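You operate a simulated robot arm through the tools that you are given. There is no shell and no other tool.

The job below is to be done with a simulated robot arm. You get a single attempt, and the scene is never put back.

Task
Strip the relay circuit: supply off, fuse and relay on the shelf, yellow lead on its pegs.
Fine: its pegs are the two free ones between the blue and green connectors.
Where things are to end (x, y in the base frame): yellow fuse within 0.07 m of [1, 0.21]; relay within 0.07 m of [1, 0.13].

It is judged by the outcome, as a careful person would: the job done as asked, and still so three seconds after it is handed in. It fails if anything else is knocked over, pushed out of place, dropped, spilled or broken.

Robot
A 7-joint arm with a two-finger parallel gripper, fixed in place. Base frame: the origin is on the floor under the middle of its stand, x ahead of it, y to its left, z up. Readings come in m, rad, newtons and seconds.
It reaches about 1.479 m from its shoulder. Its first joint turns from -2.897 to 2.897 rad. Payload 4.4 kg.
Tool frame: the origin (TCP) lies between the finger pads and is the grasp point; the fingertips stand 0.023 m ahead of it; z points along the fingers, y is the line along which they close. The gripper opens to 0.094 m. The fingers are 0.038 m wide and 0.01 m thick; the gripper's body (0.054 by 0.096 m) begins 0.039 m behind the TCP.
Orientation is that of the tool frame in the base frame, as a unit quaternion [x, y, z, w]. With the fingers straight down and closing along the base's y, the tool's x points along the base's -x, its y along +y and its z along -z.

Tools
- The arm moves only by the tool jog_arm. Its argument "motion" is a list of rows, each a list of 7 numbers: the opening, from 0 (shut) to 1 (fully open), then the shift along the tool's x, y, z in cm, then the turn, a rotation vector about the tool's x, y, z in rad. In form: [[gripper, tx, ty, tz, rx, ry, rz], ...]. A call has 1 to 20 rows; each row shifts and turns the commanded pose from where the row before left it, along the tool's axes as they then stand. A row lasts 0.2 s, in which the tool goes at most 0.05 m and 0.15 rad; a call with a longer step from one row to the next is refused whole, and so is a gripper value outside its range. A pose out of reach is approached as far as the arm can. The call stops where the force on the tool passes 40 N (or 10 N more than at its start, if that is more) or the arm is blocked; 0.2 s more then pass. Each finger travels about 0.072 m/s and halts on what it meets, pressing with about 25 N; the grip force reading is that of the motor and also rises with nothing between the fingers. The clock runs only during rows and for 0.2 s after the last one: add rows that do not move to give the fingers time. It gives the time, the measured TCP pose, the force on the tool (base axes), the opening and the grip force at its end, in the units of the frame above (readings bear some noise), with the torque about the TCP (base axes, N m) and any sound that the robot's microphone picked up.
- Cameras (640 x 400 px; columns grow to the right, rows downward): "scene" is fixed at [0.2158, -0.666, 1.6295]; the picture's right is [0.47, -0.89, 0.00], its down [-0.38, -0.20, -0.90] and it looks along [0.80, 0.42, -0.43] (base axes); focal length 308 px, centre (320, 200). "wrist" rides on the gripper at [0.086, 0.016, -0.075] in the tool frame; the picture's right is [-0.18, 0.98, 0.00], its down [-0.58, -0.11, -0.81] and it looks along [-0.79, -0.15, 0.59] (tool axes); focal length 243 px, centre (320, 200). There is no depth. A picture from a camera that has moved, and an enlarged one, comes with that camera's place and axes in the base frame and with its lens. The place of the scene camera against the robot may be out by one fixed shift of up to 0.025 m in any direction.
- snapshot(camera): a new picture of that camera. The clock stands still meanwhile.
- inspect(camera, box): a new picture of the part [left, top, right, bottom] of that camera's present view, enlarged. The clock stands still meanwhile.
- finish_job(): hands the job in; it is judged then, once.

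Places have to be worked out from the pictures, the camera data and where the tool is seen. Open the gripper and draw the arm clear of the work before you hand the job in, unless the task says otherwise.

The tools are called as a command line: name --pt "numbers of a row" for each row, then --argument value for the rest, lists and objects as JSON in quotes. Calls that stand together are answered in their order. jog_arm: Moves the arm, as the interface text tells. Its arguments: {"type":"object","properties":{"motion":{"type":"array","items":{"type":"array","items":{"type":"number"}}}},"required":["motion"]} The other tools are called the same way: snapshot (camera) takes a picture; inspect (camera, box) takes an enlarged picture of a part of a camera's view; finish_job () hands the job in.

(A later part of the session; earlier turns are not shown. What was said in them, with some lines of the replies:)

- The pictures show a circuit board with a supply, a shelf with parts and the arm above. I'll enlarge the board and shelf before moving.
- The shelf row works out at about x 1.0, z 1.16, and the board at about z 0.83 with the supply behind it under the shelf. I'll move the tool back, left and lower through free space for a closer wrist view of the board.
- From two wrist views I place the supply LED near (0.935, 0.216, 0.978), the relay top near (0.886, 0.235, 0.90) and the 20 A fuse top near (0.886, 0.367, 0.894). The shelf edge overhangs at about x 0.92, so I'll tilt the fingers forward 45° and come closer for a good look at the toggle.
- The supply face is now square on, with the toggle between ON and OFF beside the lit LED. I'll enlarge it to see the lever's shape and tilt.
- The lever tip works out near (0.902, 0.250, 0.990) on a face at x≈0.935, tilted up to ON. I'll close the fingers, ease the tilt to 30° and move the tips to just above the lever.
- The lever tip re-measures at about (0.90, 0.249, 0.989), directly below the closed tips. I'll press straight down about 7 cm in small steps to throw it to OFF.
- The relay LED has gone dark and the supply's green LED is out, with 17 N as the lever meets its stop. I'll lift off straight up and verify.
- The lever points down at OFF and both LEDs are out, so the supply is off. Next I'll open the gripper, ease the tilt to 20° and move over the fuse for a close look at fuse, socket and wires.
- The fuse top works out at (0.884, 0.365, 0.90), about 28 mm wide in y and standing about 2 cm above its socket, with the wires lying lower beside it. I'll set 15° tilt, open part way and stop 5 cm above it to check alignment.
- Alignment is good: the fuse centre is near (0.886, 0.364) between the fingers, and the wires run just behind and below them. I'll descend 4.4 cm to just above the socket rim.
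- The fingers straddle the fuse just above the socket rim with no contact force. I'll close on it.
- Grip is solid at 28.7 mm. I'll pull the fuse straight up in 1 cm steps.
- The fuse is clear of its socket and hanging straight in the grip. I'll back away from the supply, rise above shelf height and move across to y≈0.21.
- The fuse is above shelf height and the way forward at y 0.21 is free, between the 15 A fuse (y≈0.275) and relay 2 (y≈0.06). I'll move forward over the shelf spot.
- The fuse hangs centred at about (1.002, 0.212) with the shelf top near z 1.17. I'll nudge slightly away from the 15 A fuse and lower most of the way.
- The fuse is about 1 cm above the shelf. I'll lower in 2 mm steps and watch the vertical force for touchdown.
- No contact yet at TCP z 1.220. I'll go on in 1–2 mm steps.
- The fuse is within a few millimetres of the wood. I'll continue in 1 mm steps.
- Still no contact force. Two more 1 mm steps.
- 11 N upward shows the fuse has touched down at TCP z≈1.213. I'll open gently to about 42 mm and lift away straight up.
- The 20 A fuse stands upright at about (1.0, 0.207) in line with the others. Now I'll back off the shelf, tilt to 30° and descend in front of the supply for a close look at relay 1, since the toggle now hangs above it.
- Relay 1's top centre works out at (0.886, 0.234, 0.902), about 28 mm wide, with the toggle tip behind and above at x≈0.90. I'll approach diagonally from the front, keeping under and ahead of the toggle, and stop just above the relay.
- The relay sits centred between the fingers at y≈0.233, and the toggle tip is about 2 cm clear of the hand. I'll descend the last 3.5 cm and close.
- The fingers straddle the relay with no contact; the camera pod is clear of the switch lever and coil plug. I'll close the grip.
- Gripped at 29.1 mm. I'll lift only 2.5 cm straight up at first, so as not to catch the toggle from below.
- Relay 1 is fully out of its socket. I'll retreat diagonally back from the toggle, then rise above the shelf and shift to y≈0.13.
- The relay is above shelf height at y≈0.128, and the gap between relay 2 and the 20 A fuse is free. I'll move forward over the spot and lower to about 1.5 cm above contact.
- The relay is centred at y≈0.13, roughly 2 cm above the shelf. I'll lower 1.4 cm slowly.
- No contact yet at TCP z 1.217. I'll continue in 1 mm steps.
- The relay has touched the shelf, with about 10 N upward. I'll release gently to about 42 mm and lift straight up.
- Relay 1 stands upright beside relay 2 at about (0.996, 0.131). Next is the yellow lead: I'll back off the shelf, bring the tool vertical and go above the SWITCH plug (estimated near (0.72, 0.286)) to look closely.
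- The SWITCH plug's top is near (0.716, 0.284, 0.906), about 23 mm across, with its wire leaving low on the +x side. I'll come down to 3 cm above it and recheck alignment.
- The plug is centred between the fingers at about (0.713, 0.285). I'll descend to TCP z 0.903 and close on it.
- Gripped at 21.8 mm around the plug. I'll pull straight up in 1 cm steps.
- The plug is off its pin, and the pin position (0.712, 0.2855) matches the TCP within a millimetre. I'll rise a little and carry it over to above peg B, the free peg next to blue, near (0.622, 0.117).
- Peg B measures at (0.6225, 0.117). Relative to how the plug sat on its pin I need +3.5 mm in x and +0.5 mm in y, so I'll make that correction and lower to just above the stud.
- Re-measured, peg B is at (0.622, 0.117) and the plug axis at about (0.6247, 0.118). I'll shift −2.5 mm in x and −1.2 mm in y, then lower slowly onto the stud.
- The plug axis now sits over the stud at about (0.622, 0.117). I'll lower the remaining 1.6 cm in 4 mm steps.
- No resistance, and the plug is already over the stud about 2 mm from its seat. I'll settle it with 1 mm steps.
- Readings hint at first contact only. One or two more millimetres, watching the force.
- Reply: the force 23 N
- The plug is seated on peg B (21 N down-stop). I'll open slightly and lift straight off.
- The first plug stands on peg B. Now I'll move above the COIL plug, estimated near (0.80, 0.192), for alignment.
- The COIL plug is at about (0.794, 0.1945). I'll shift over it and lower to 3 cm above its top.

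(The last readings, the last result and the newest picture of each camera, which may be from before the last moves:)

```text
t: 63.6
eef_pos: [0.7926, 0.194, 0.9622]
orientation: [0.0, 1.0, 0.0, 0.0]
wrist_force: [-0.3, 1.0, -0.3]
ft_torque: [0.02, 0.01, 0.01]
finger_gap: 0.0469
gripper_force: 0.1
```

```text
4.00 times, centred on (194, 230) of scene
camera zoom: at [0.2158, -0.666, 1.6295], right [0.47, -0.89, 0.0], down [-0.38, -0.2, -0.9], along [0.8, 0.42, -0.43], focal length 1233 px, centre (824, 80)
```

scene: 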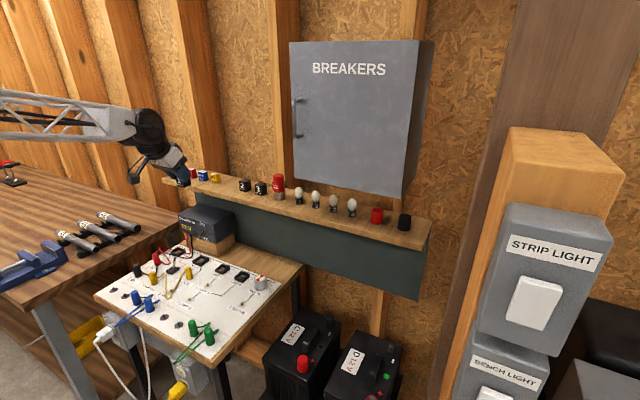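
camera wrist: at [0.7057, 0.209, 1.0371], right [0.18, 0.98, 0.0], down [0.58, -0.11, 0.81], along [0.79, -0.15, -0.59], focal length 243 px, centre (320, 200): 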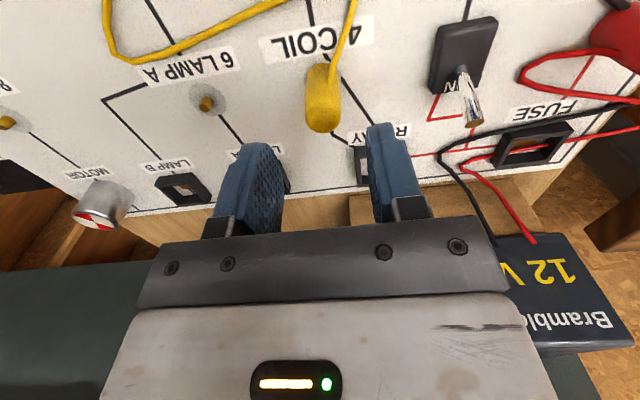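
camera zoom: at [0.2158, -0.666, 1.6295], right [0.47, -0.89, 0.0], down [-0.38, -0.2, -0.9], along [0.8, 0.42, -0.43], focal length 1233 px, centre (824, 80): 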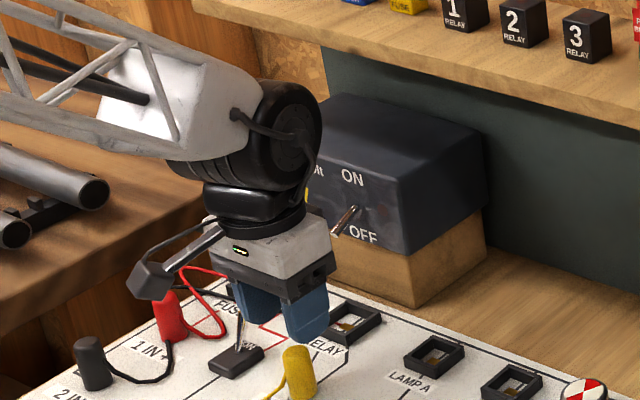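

The view matches the earlier good alignment almost pixel for pixel. I'll descend 6.1 cm and close on the plug.

jog_arm --pt "0.5 0 0 2.0 0 0 0" --pt "0.5 0 0 2.0 0 0 0" --pt "0.5 0 0 1.1 0 0 0" --pt "0.5 0 0 1.0 0 0 0" --pt "0.5 0 0 0 0 0 0" --pt "0.3 0 0 0 0 0 0" --pt "0.15 0 0 0 0 0 0" --pt "0 0 0 0 0 0 0" --pt "0 0 0 0 0 0 0"

snapshot --camera "wrist"

inspect --camera "scene" --box '[130, 200, 258, 290]'

```text
t: 65.6
eef_pos: [0.7937, 0.1933, 0.9031]
orientation: [0.0, 1.0, 0.001, 0.0]
wrist_force: [-0.1, 0.2, -0.1]
ft_torque: [-0.02, 0.0, 0.0]
finger_gap: 0.0219
gripper_force: 25.3
```

```text
taken
camera wrist: at [0.7065, 0.2092, 0.9777], right [0.18, 0.98, 0.0], down [0.58, -0.11, 0.81], along [0.79, -0.15, -0.59], focal length 243 px, centre (320, 200)
```

wrist: 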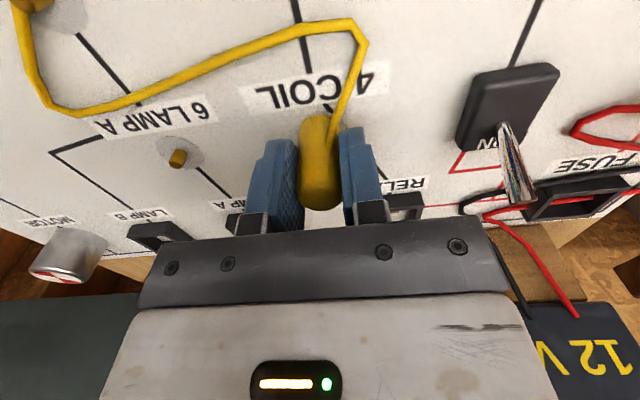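

```text
4.44 times, centred on (194, 245) of scene
camera zoom: at [0.2158, -0.666, 1.6295], right [0.47, -0.89, 0.0], down [-0.38, -0.2, -0.9], along [0.8, 0.42, -0.43], focal length 1370 px, centre (880, 0)
```

zoom: 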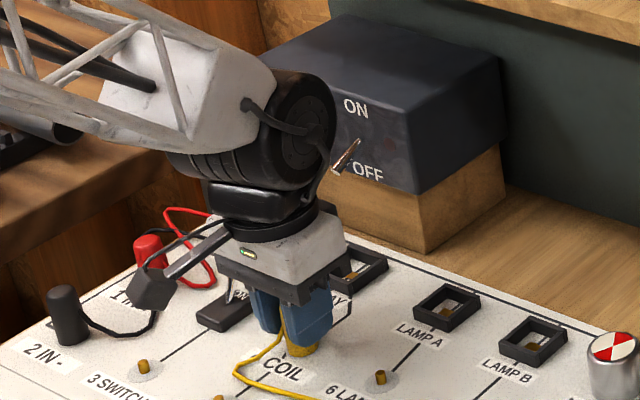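

Gripped at 21.9 mm. I'll pull straight up in 1 cm steps.

jog_arm --pt "0 0 0 -1 0 0 0" --pt "0 0 0 -1 0 0 0" --pt "0 0 0 -1 0 0 0" --pt "0 0 0 -1 0 0 0" --pt "0 0 0 -1 0 0 0" --pt "0 0 0 -1 0 0 0" --pt "0 0 0 0 0 0 0" --pt "0 0 0 0 0 0 0"

snapshot --camera "wrist"

inspect --camera "wrist" --box '[240, 20, 400, 120]'

inspect --camera "scene" --box '[90, 220, 250, 345]'

```text
t: 67.4
eef_pos: [0.7925, 0.1941, 0.9633]
orientation: [0.0, 1.0, 0.0, 0.001]
wrist_force: [0.5, 0.1, -0.4]
ft_torque: [0.01, -0.02, 0.01]
finger_gap: 0.0219
gripper_force: 24.9
```

```text
taken
camera wrist: at [0.7055, 0.2093, 1.0379], right [0.18, 0.98, 0.0], down [0.58, -0.11, 0.81], along [0.79, -0.15, -0.59], focal length 243 px, centre (320, 200)
```

wrist: 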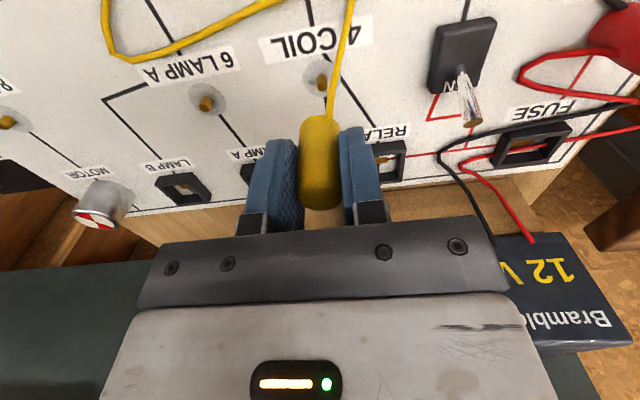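

```text
4.00 times, centred on (320, 70) of wrist
camera zoom: at [0.7055, 0.2093, 1.0379], right [0.18, 0.98, 0.0], down [0.58, -0.11, 0.81], along [0.79, -0.15, -0.59], focal length 970 px, centre (320, 720)
```

zoom: 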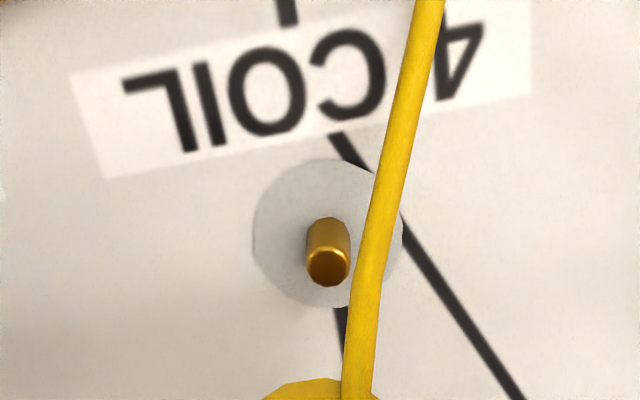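

```text
3.20 times, centred on (170, 282) of scene
camera zoom: at [0.2158, -0.666, 1.6295], right [0.47, -0.89, 0.0], down [-0.38, -0.2, -0.9], along [0.8, 0.42, -0.43], focal length 987 px, centre (800, -64)
```

zoom: 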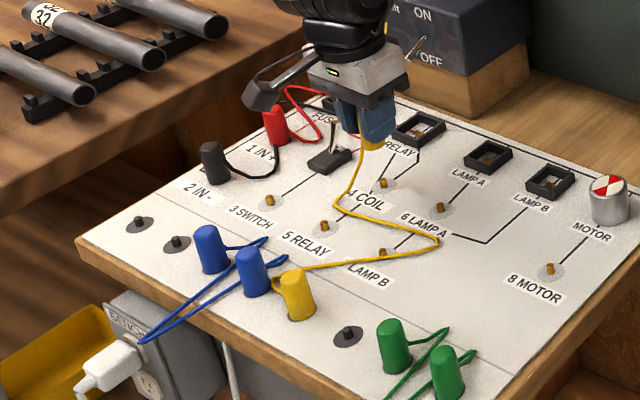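

The second plug is free; its pin at (0.792, 0.1945) gives the plug's offset in the grip. I'll rise 4 cm and carry it to above peg A near (0.624, 0.050).

jog_arm --pt "0 0 0 -2 0 0 0" --pt "0 0 0 -2 0 0 0" --pt "0 2.8 -2.4 0 0 0 0" --pt "0 2.8 -2.4 0 0 0 0" --pt "0 2.8 -2.4 0 0 0 0" --pt "0 2.8 -2.4 0 0 0 0" --pt "0 2.8 -2.4 0 0 0 0" --pt "0 2.8 -2.4 0 0 0 0" --pt "0 0 0 0 0 0 0" --pt "0 0 0 0 0 0 0"

snapshot --camera "wrist"

inspect --camera "wrist" --box '[240, 10, 400, 110]'

inspect --camera "scene" --box '[90, 230, 250, 355]'

```text
t: 69.6
eef_pos: [0.6262, 0.0499, 1.0057]
orientation: [0.0, 1.0, 0.0, 0.001]
wrist_force: [0.6, -0.6, -0.7]
ft_torque: [-0.02, 0.0, -0.01]
finger_gap: 0.0218
gripper_force: 24.8
```

```text
taken
camera wrist: at [0.538, 0.0647, 1.0799], right [0.18, 0.98, 0.0], down [0.58, -0.11, 0.81], along [0.79, -0.15, -0.59], focal length 243 px, centre (320, 200)
```

wrist: 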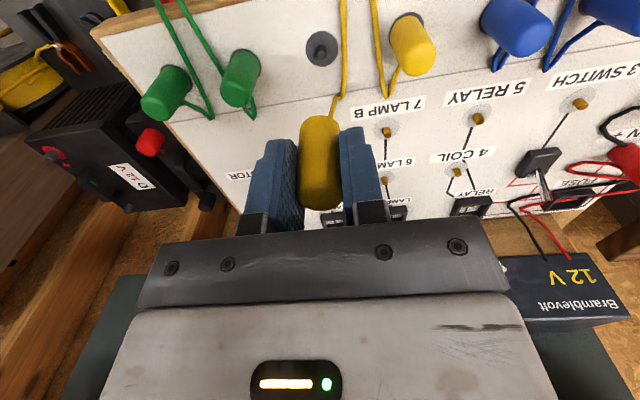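

```text
4.00 times, centred on (320, 60) of wrist
camera zoom: at [0.538, 0.0647, 1.0799], right [0.18, 0.98, 0.0], down [0.58, -0.11, 0.81], along [0.79, -0.15, -0.59], focal length 970 px, centre (320, 760)
```

zoom: 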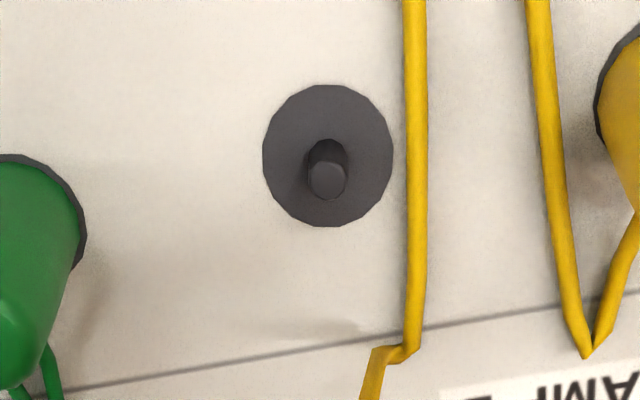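

```text
3.20 times, centred on (170, 292) of scene
camera zoom: at [0.2158, -0.666, 1.6295], right [0.47, -0.89, 0.0], down [-0.38, -0.2, -0.9], along [0.8, 0.42, -0.43], focal length 987 px, centre (800, -96)
```

zoom: 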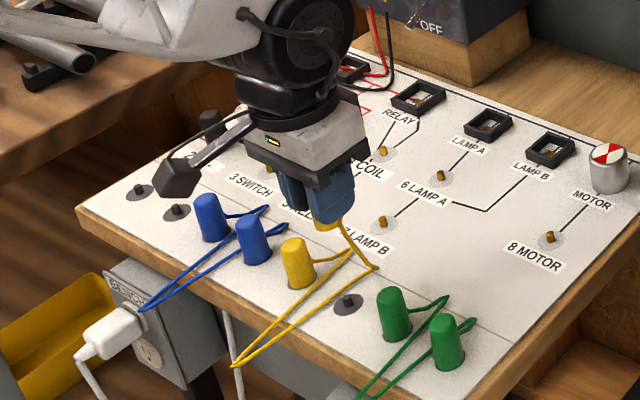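

Peg A's disc centre is at (0.6225, 0.0506) and the wire hangs clear of it. I'll correct by about 1 mm and lower to just above the stud.

jog_arm --pt "0 0.13 0.06 2.0 0 0 0" --pt "0 0 0 2.0 0 0 0" --pt "0 0 0 2.0 0 0 0" --pt "0 0 0 1.7 0 0 0" --pt "0 0 0 0 0 0 0" --pt "0 0 0 0 0 0 0"

inspect --camera "wrist" --box '[240, 60, 400, 220]'

inspect --camera "scene" --box '[120, 260, 248, 340]'

```text
t: 71.0
eef_pos: [0.6258, 0.0495, 0.9269]
orientation: [0.0, 1.0, 0.0, 0.001]
wrist_force: [0.6, -0.4, -0.5]
ft_torque: [-0.02, 0.01, -0.02]
finger_gap: 0.0218
gripper_force: 24.2
```

```text
2.50 times, centred on (320, 140) of wrist
camera zoom: at [0.538, 0.0655, 1.0019], right [0.18, 0.98, 0.0], down [0.58, -0.11, 0.81], along [0.79, -0.15, -0.59], focal length 606 px, centre (320, 350)
```

zoom: 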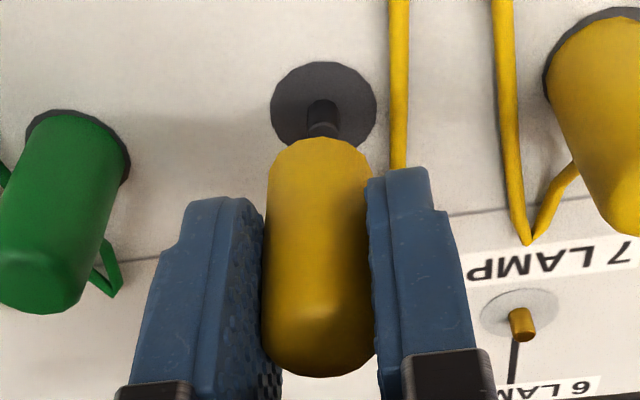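

```text
5.00 times, centred on (184, 300) of scene
camera zoom: at [0.2158, -0.666, 1.6295], right [0.47, -0.89, 0.0], down [-0.38, -0.2, -0.9], along [0.8, 0.42, -0.43], focal length 1542 px, centre (1000, -300)
```

zoom: 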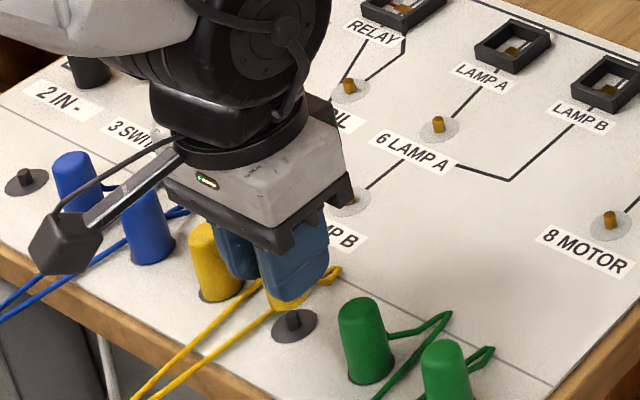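

The plug axis computes to about 2 mm too far in x. I'll shift −2 mm and lower 1 cm to the stud top.

jog_arm --pt "0 0.2 0 0 0 0 0" --pt "0 0 0 0 0 0 0" --pt "0 0 0 0.5 0 0 0" --pt "0 0 0 0.4 0 0 0" --pt "0 0 0 0 0 0 0" --pt "0 0 0 0 0 0 0"

inspect --camera "wrist" --box '[240, 60, 400, 220]'

```text
t: 72.4
eef_pos: [0.6227, 0.049, 0.9174]
orientation: [-0.001, 1.0, 0.0, 0.0]
wrist_force: [0.3, 0.8, -0.5]
ft_torque: [0.01, 0.0, 0.01]
finger_gap: 0.0218
gripper_force: 25.2
```

```text
2.50 times, centred on (320, 140) of wrist
camera zoom: at [0.5357, 0.066, 0.9913], right [0.18, 0.98, 0.0], down [0.58, -0.11, 0.81], along [0.79, -0.15, -0.59], focal length 606 px, centre (320, 350)
```

zoom: 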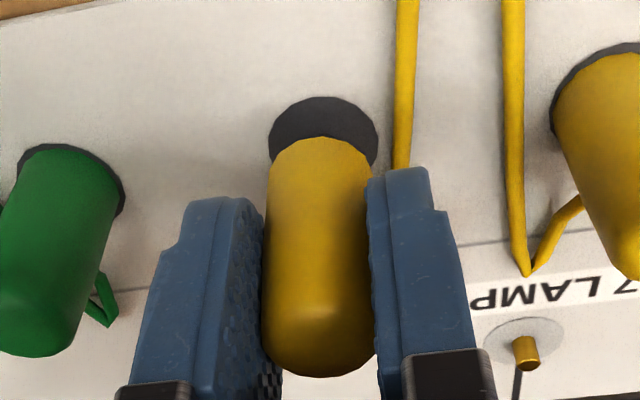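

The plug axis (0.6215, 0.051) is within a millimetre of the stud. I'll lower it on in 3 mm steps.

jog_arm --pt "0 -0.05 -0.05 0.3 0 0 0" --pt "0 0 0 0.3 0 0 0" --pt "0 0 0 0.3 0 0 0" --pt "0 0 0 0.2 0 0 0"

inspect --camera "wrist" --box '[240, 60, 400, 220]'

```text
t: 73.4
eef_pos: [0.6238, 0.0502, 0.9064]
orientation: [0.0, 1.0, 0.001, 0.0]
wrist_force: [1.0, -0.4, 0.7]
ft_torque: [0.0, 0.0, -0.01]
finger_gap: 0.022
gripper_force: 25.2
```

```text
2.50 times, centred on (320, 140) of wrist
camera zoom: at [0.5357, 0.0656, 0.9804], right [0.18, 0.98, 0.0], down [0.58, -0.11, 0.81], along [0.79, -0.15, -0.59], focal length 606 px, centre (320, 350)
```

zoom: 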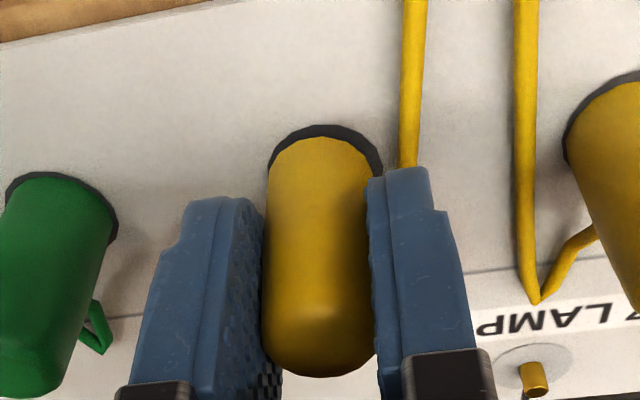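

The plug has slid over the stud without resistance and is about 3–4 mm from its seat. I'll finish with 1 mm steps until contact.

jog_arm --pt "0 0 0 0.1 0 0 0" --pt "0 0 0 0.1 0 0 0" --pt "0 0 0 0.1 0 0 0" --pt "0 0 0 0.1 0 0 0"

```text
t: 74.4
eef_pos: [0.6234, 0.0493, 0.9023]
orientation: [0.0, 1.0, -0.001, 0.0]
wrist_force: [0.5, 2.3, 0.4]
ft_torque: [0.03, 0.03, 0.01]
finger_gap: 0.022
gripper_force: 25.1
```

No seating force yet. I'll go another 2–3 mm, a millimetre at a time.

jog_arm --pt "0 0 0 0.1 0 0 0" --pt "0 0 0 0.1 0 0 0"

inspect --camera "wrist" --box '[240, 60, 400, 220]'

```text
t: 75.0
eef_pos: [0.6248, 0.0504, 0.9022]
orientation: [0.0, 1.0, 0.0, 0.001]
wrist_force: [-3.6, -1.5, 20.0]
ft_torque: [-0.02, 0.04, 0.02]
finger_gap: 0.0219
gripper_force: 24.9
```

```text
2.50 times, centred on (320, 140) of wrist
camera zoom: at [0.5362, 0.0654, 0.9756], right [0.18, 0.98, 0.0], down [0.58, -0.11, 0.81], along [0.79, -0.15, -0.59], focal length 606 px, centre (320, 350)
```

zoom: 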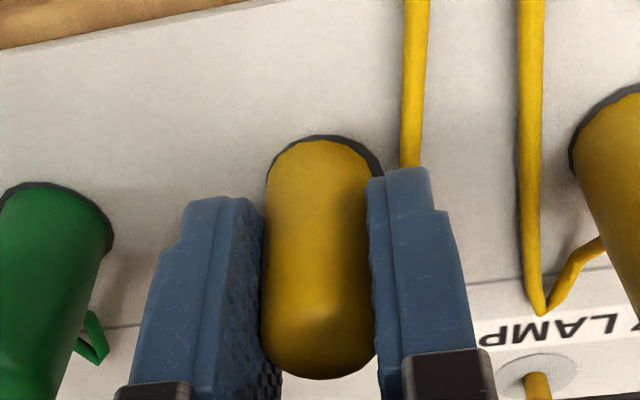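

Seated on peg A with 20 N at the stop, at the expected height. I'll open just enough and lift off.

jog_arm --pt "0.28 0 0 0 0 0 0" --pt "0.34 0 0 -0.1 0 0 0" --pt "0.34 0 0 0 0 0 0" --pt "0.34 0 0 -1 0 0 0" --pt "0.34 0 0 -2 0 0 0" --pt "0.34 0 0 -3 0 0 0" --pt "0.34 0 0 -4 0 0 0" --pt "0.34 0 0 -4 0 0 0" --pt "0.34 0 0 0 0 0 0"

snapshot --camera "wrist"

inspect --camera "scene" --box '[90, 230, 250, 355]'

```text
t: 77.0
eef_pos: [0.6224, 0.0498, 1.0409]
orientation: [0.0, 1.0, -0.001, 0.0]
wrist_force: [-0.6, -0.6, -0.2]
ft_torque: [0.0, 0.0, 0.0]
finger_gap: 0.0319
gripper_force: 0.0
```

```text
taken
camera wrist: at [0.5352, 0.0649, 1.1151], right [0.18, 0.98, 0.0], down [0.58, -0.11, 0.81], along [0.79, -0.15, -0.59], focal length 243 px, centre (320, 200)
```

wrist: 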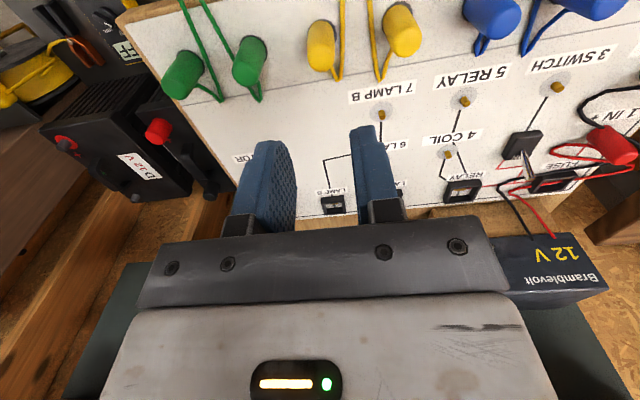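

```text
3.20 times, centred on (170, 292) of scene
camera zoom: at [0.2158, -0.666, 1.6295], right [0.47, -0.89, 0.0], down [-0.38, -0.2, -0.9], along [0.8, 0.42, -0.43], focal length 987 px, centre (800, -96)
```

zoom: 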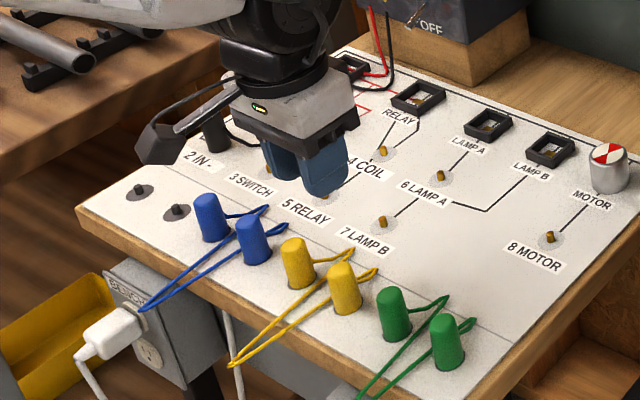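

Both yellow plugs stand on their pegs between blue and green. I'll open the gripper, draw the arm up and back clear of the work, then check everything once more.

jog_arm --pt "0.34 0 0 -4 0 0 0" --pt "0.5 0 0 -4 0 0 0" --pt "0.7 1 0 -4 0 0 0" --pt "1 1.5 0 -4 0 0 0" --pt "1 1.5 0 -4 0 0 0" --pt "1 1.5 0 -4 0 0 0" --pt "1 1.5 0 -4 0 0 0" --pt "1 1.5 0 -4 0 0 0" --pt "1 1.5 0 -4 0 0 0" --pt "1 0 0 0 0 0 0" --pt "1 0 0 0 0 0 0"

snapshot --camera "scene"

inspect --camera "scene" --box '[150, 150, 310, 250]'

inspect --camera "scene" --box '[90, 230, 290, 355]'

snapshot --camera "wrist"

```text
t: 79.4
eef_pos: [0.523, 0.0496, 1.4003]
orientation: [0.0, 1.0, 0.0, 0.0]
wrist_force: [0.2, 0.1, 0.0]
ft_torque: [-0.04, -0.01, -0.01]
finger_gap: 0.0939
gripper_force: 0.0
```

```text
taken
```

scene: 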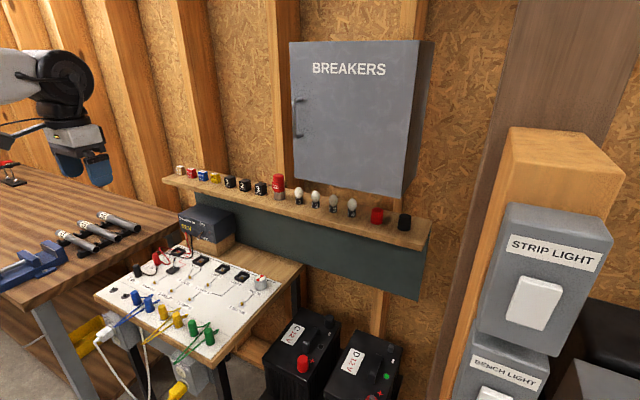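

```text
4.00 times, centred on (230, 200) of scene
camera zoom: at [0.2158, -0.666, 1.6295], right [0.47, -0.89, 0.0], down [-0.38, -0.2, -0.9], along [0.8, 0.42, -0.43], focal length 1233 px, centre (680, 200)
```

zoom: 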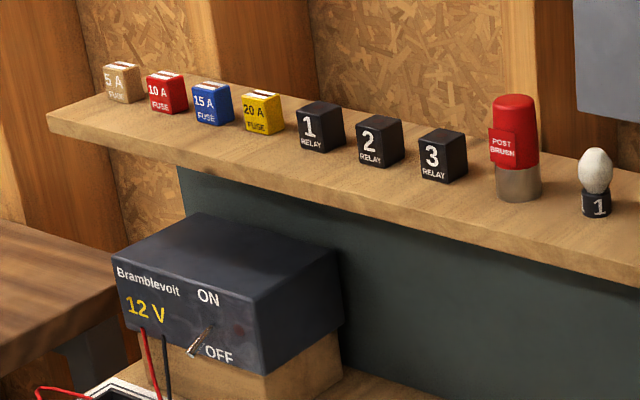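

```text
3.20 times, centred on (190, 292) of scene
camera zoom: at [0.2158, -0.666, 1.6295], right [0.47, -0.89, 0.0], down [-0.38, -0.2, -0.9], along [0.8, 0.42, -0.43], focal length 987 px, centre (736, -96)
```

zoom: 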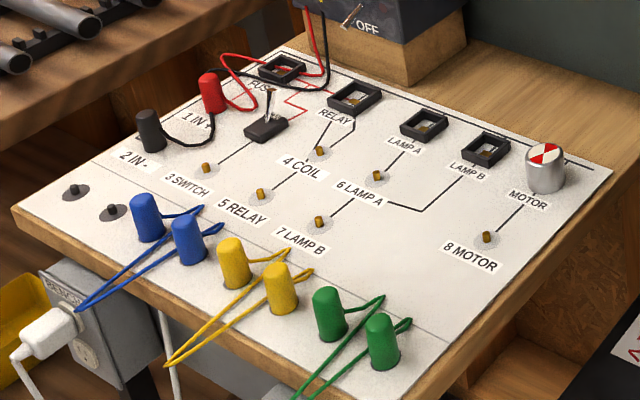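

```text
taken
camera wrist: at [0.4351, 0.0659, 1.4751], right [0.18, 0.98, 0.0], down [0.58, -0.11, 0.81], along [0.79, -0.15, -0.59], focal length 243 px, centre (320, 200)
```

wrist: 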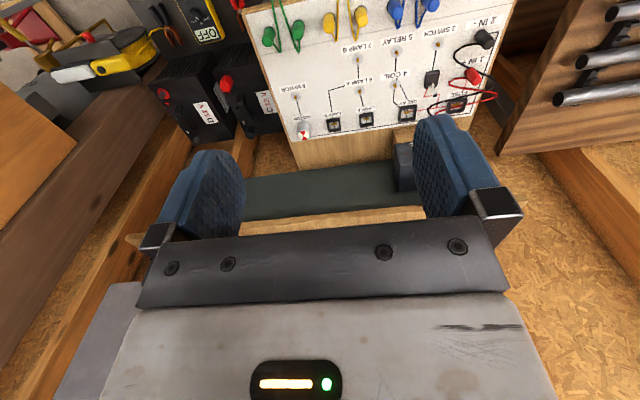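

Everything checks out: the toggle is at OFF with its LED out, and the fuse and relay stand upright on the shelf at about (1.0, 0.207) and (0.996, 0.131). Both yellow plugs are on the two pegs between blue and green, nothing else has moved, and the gripper is open and clear, so I'm handing the job in.

finish_job

```text
The job is handed in.
```

The relay circuit is stripped and the job is handed in. The final pictures, taken just before hand-in, showed everything in place.

- **Supply:** the toggle is down at OFF, and both the supply light and the relay light went out.
- **Yellow 20 A fuse:** it stands upright on the shelf at about (1.00, 0.207), within a centimetre of its target.
- **Relay 1:** it stands upright on the shelf next to relay 2 at about (0.996, 0.131), within a centimetre of its target.
- **Yellow lead:** both plugs are seated on the two pegs between the blue and green connectors. The wire hangs over the front edge of the board, as the blue and green ones do.

Nothing else was knocked over or moved out of place. The gripper is open and the arm is drawn back above the work.
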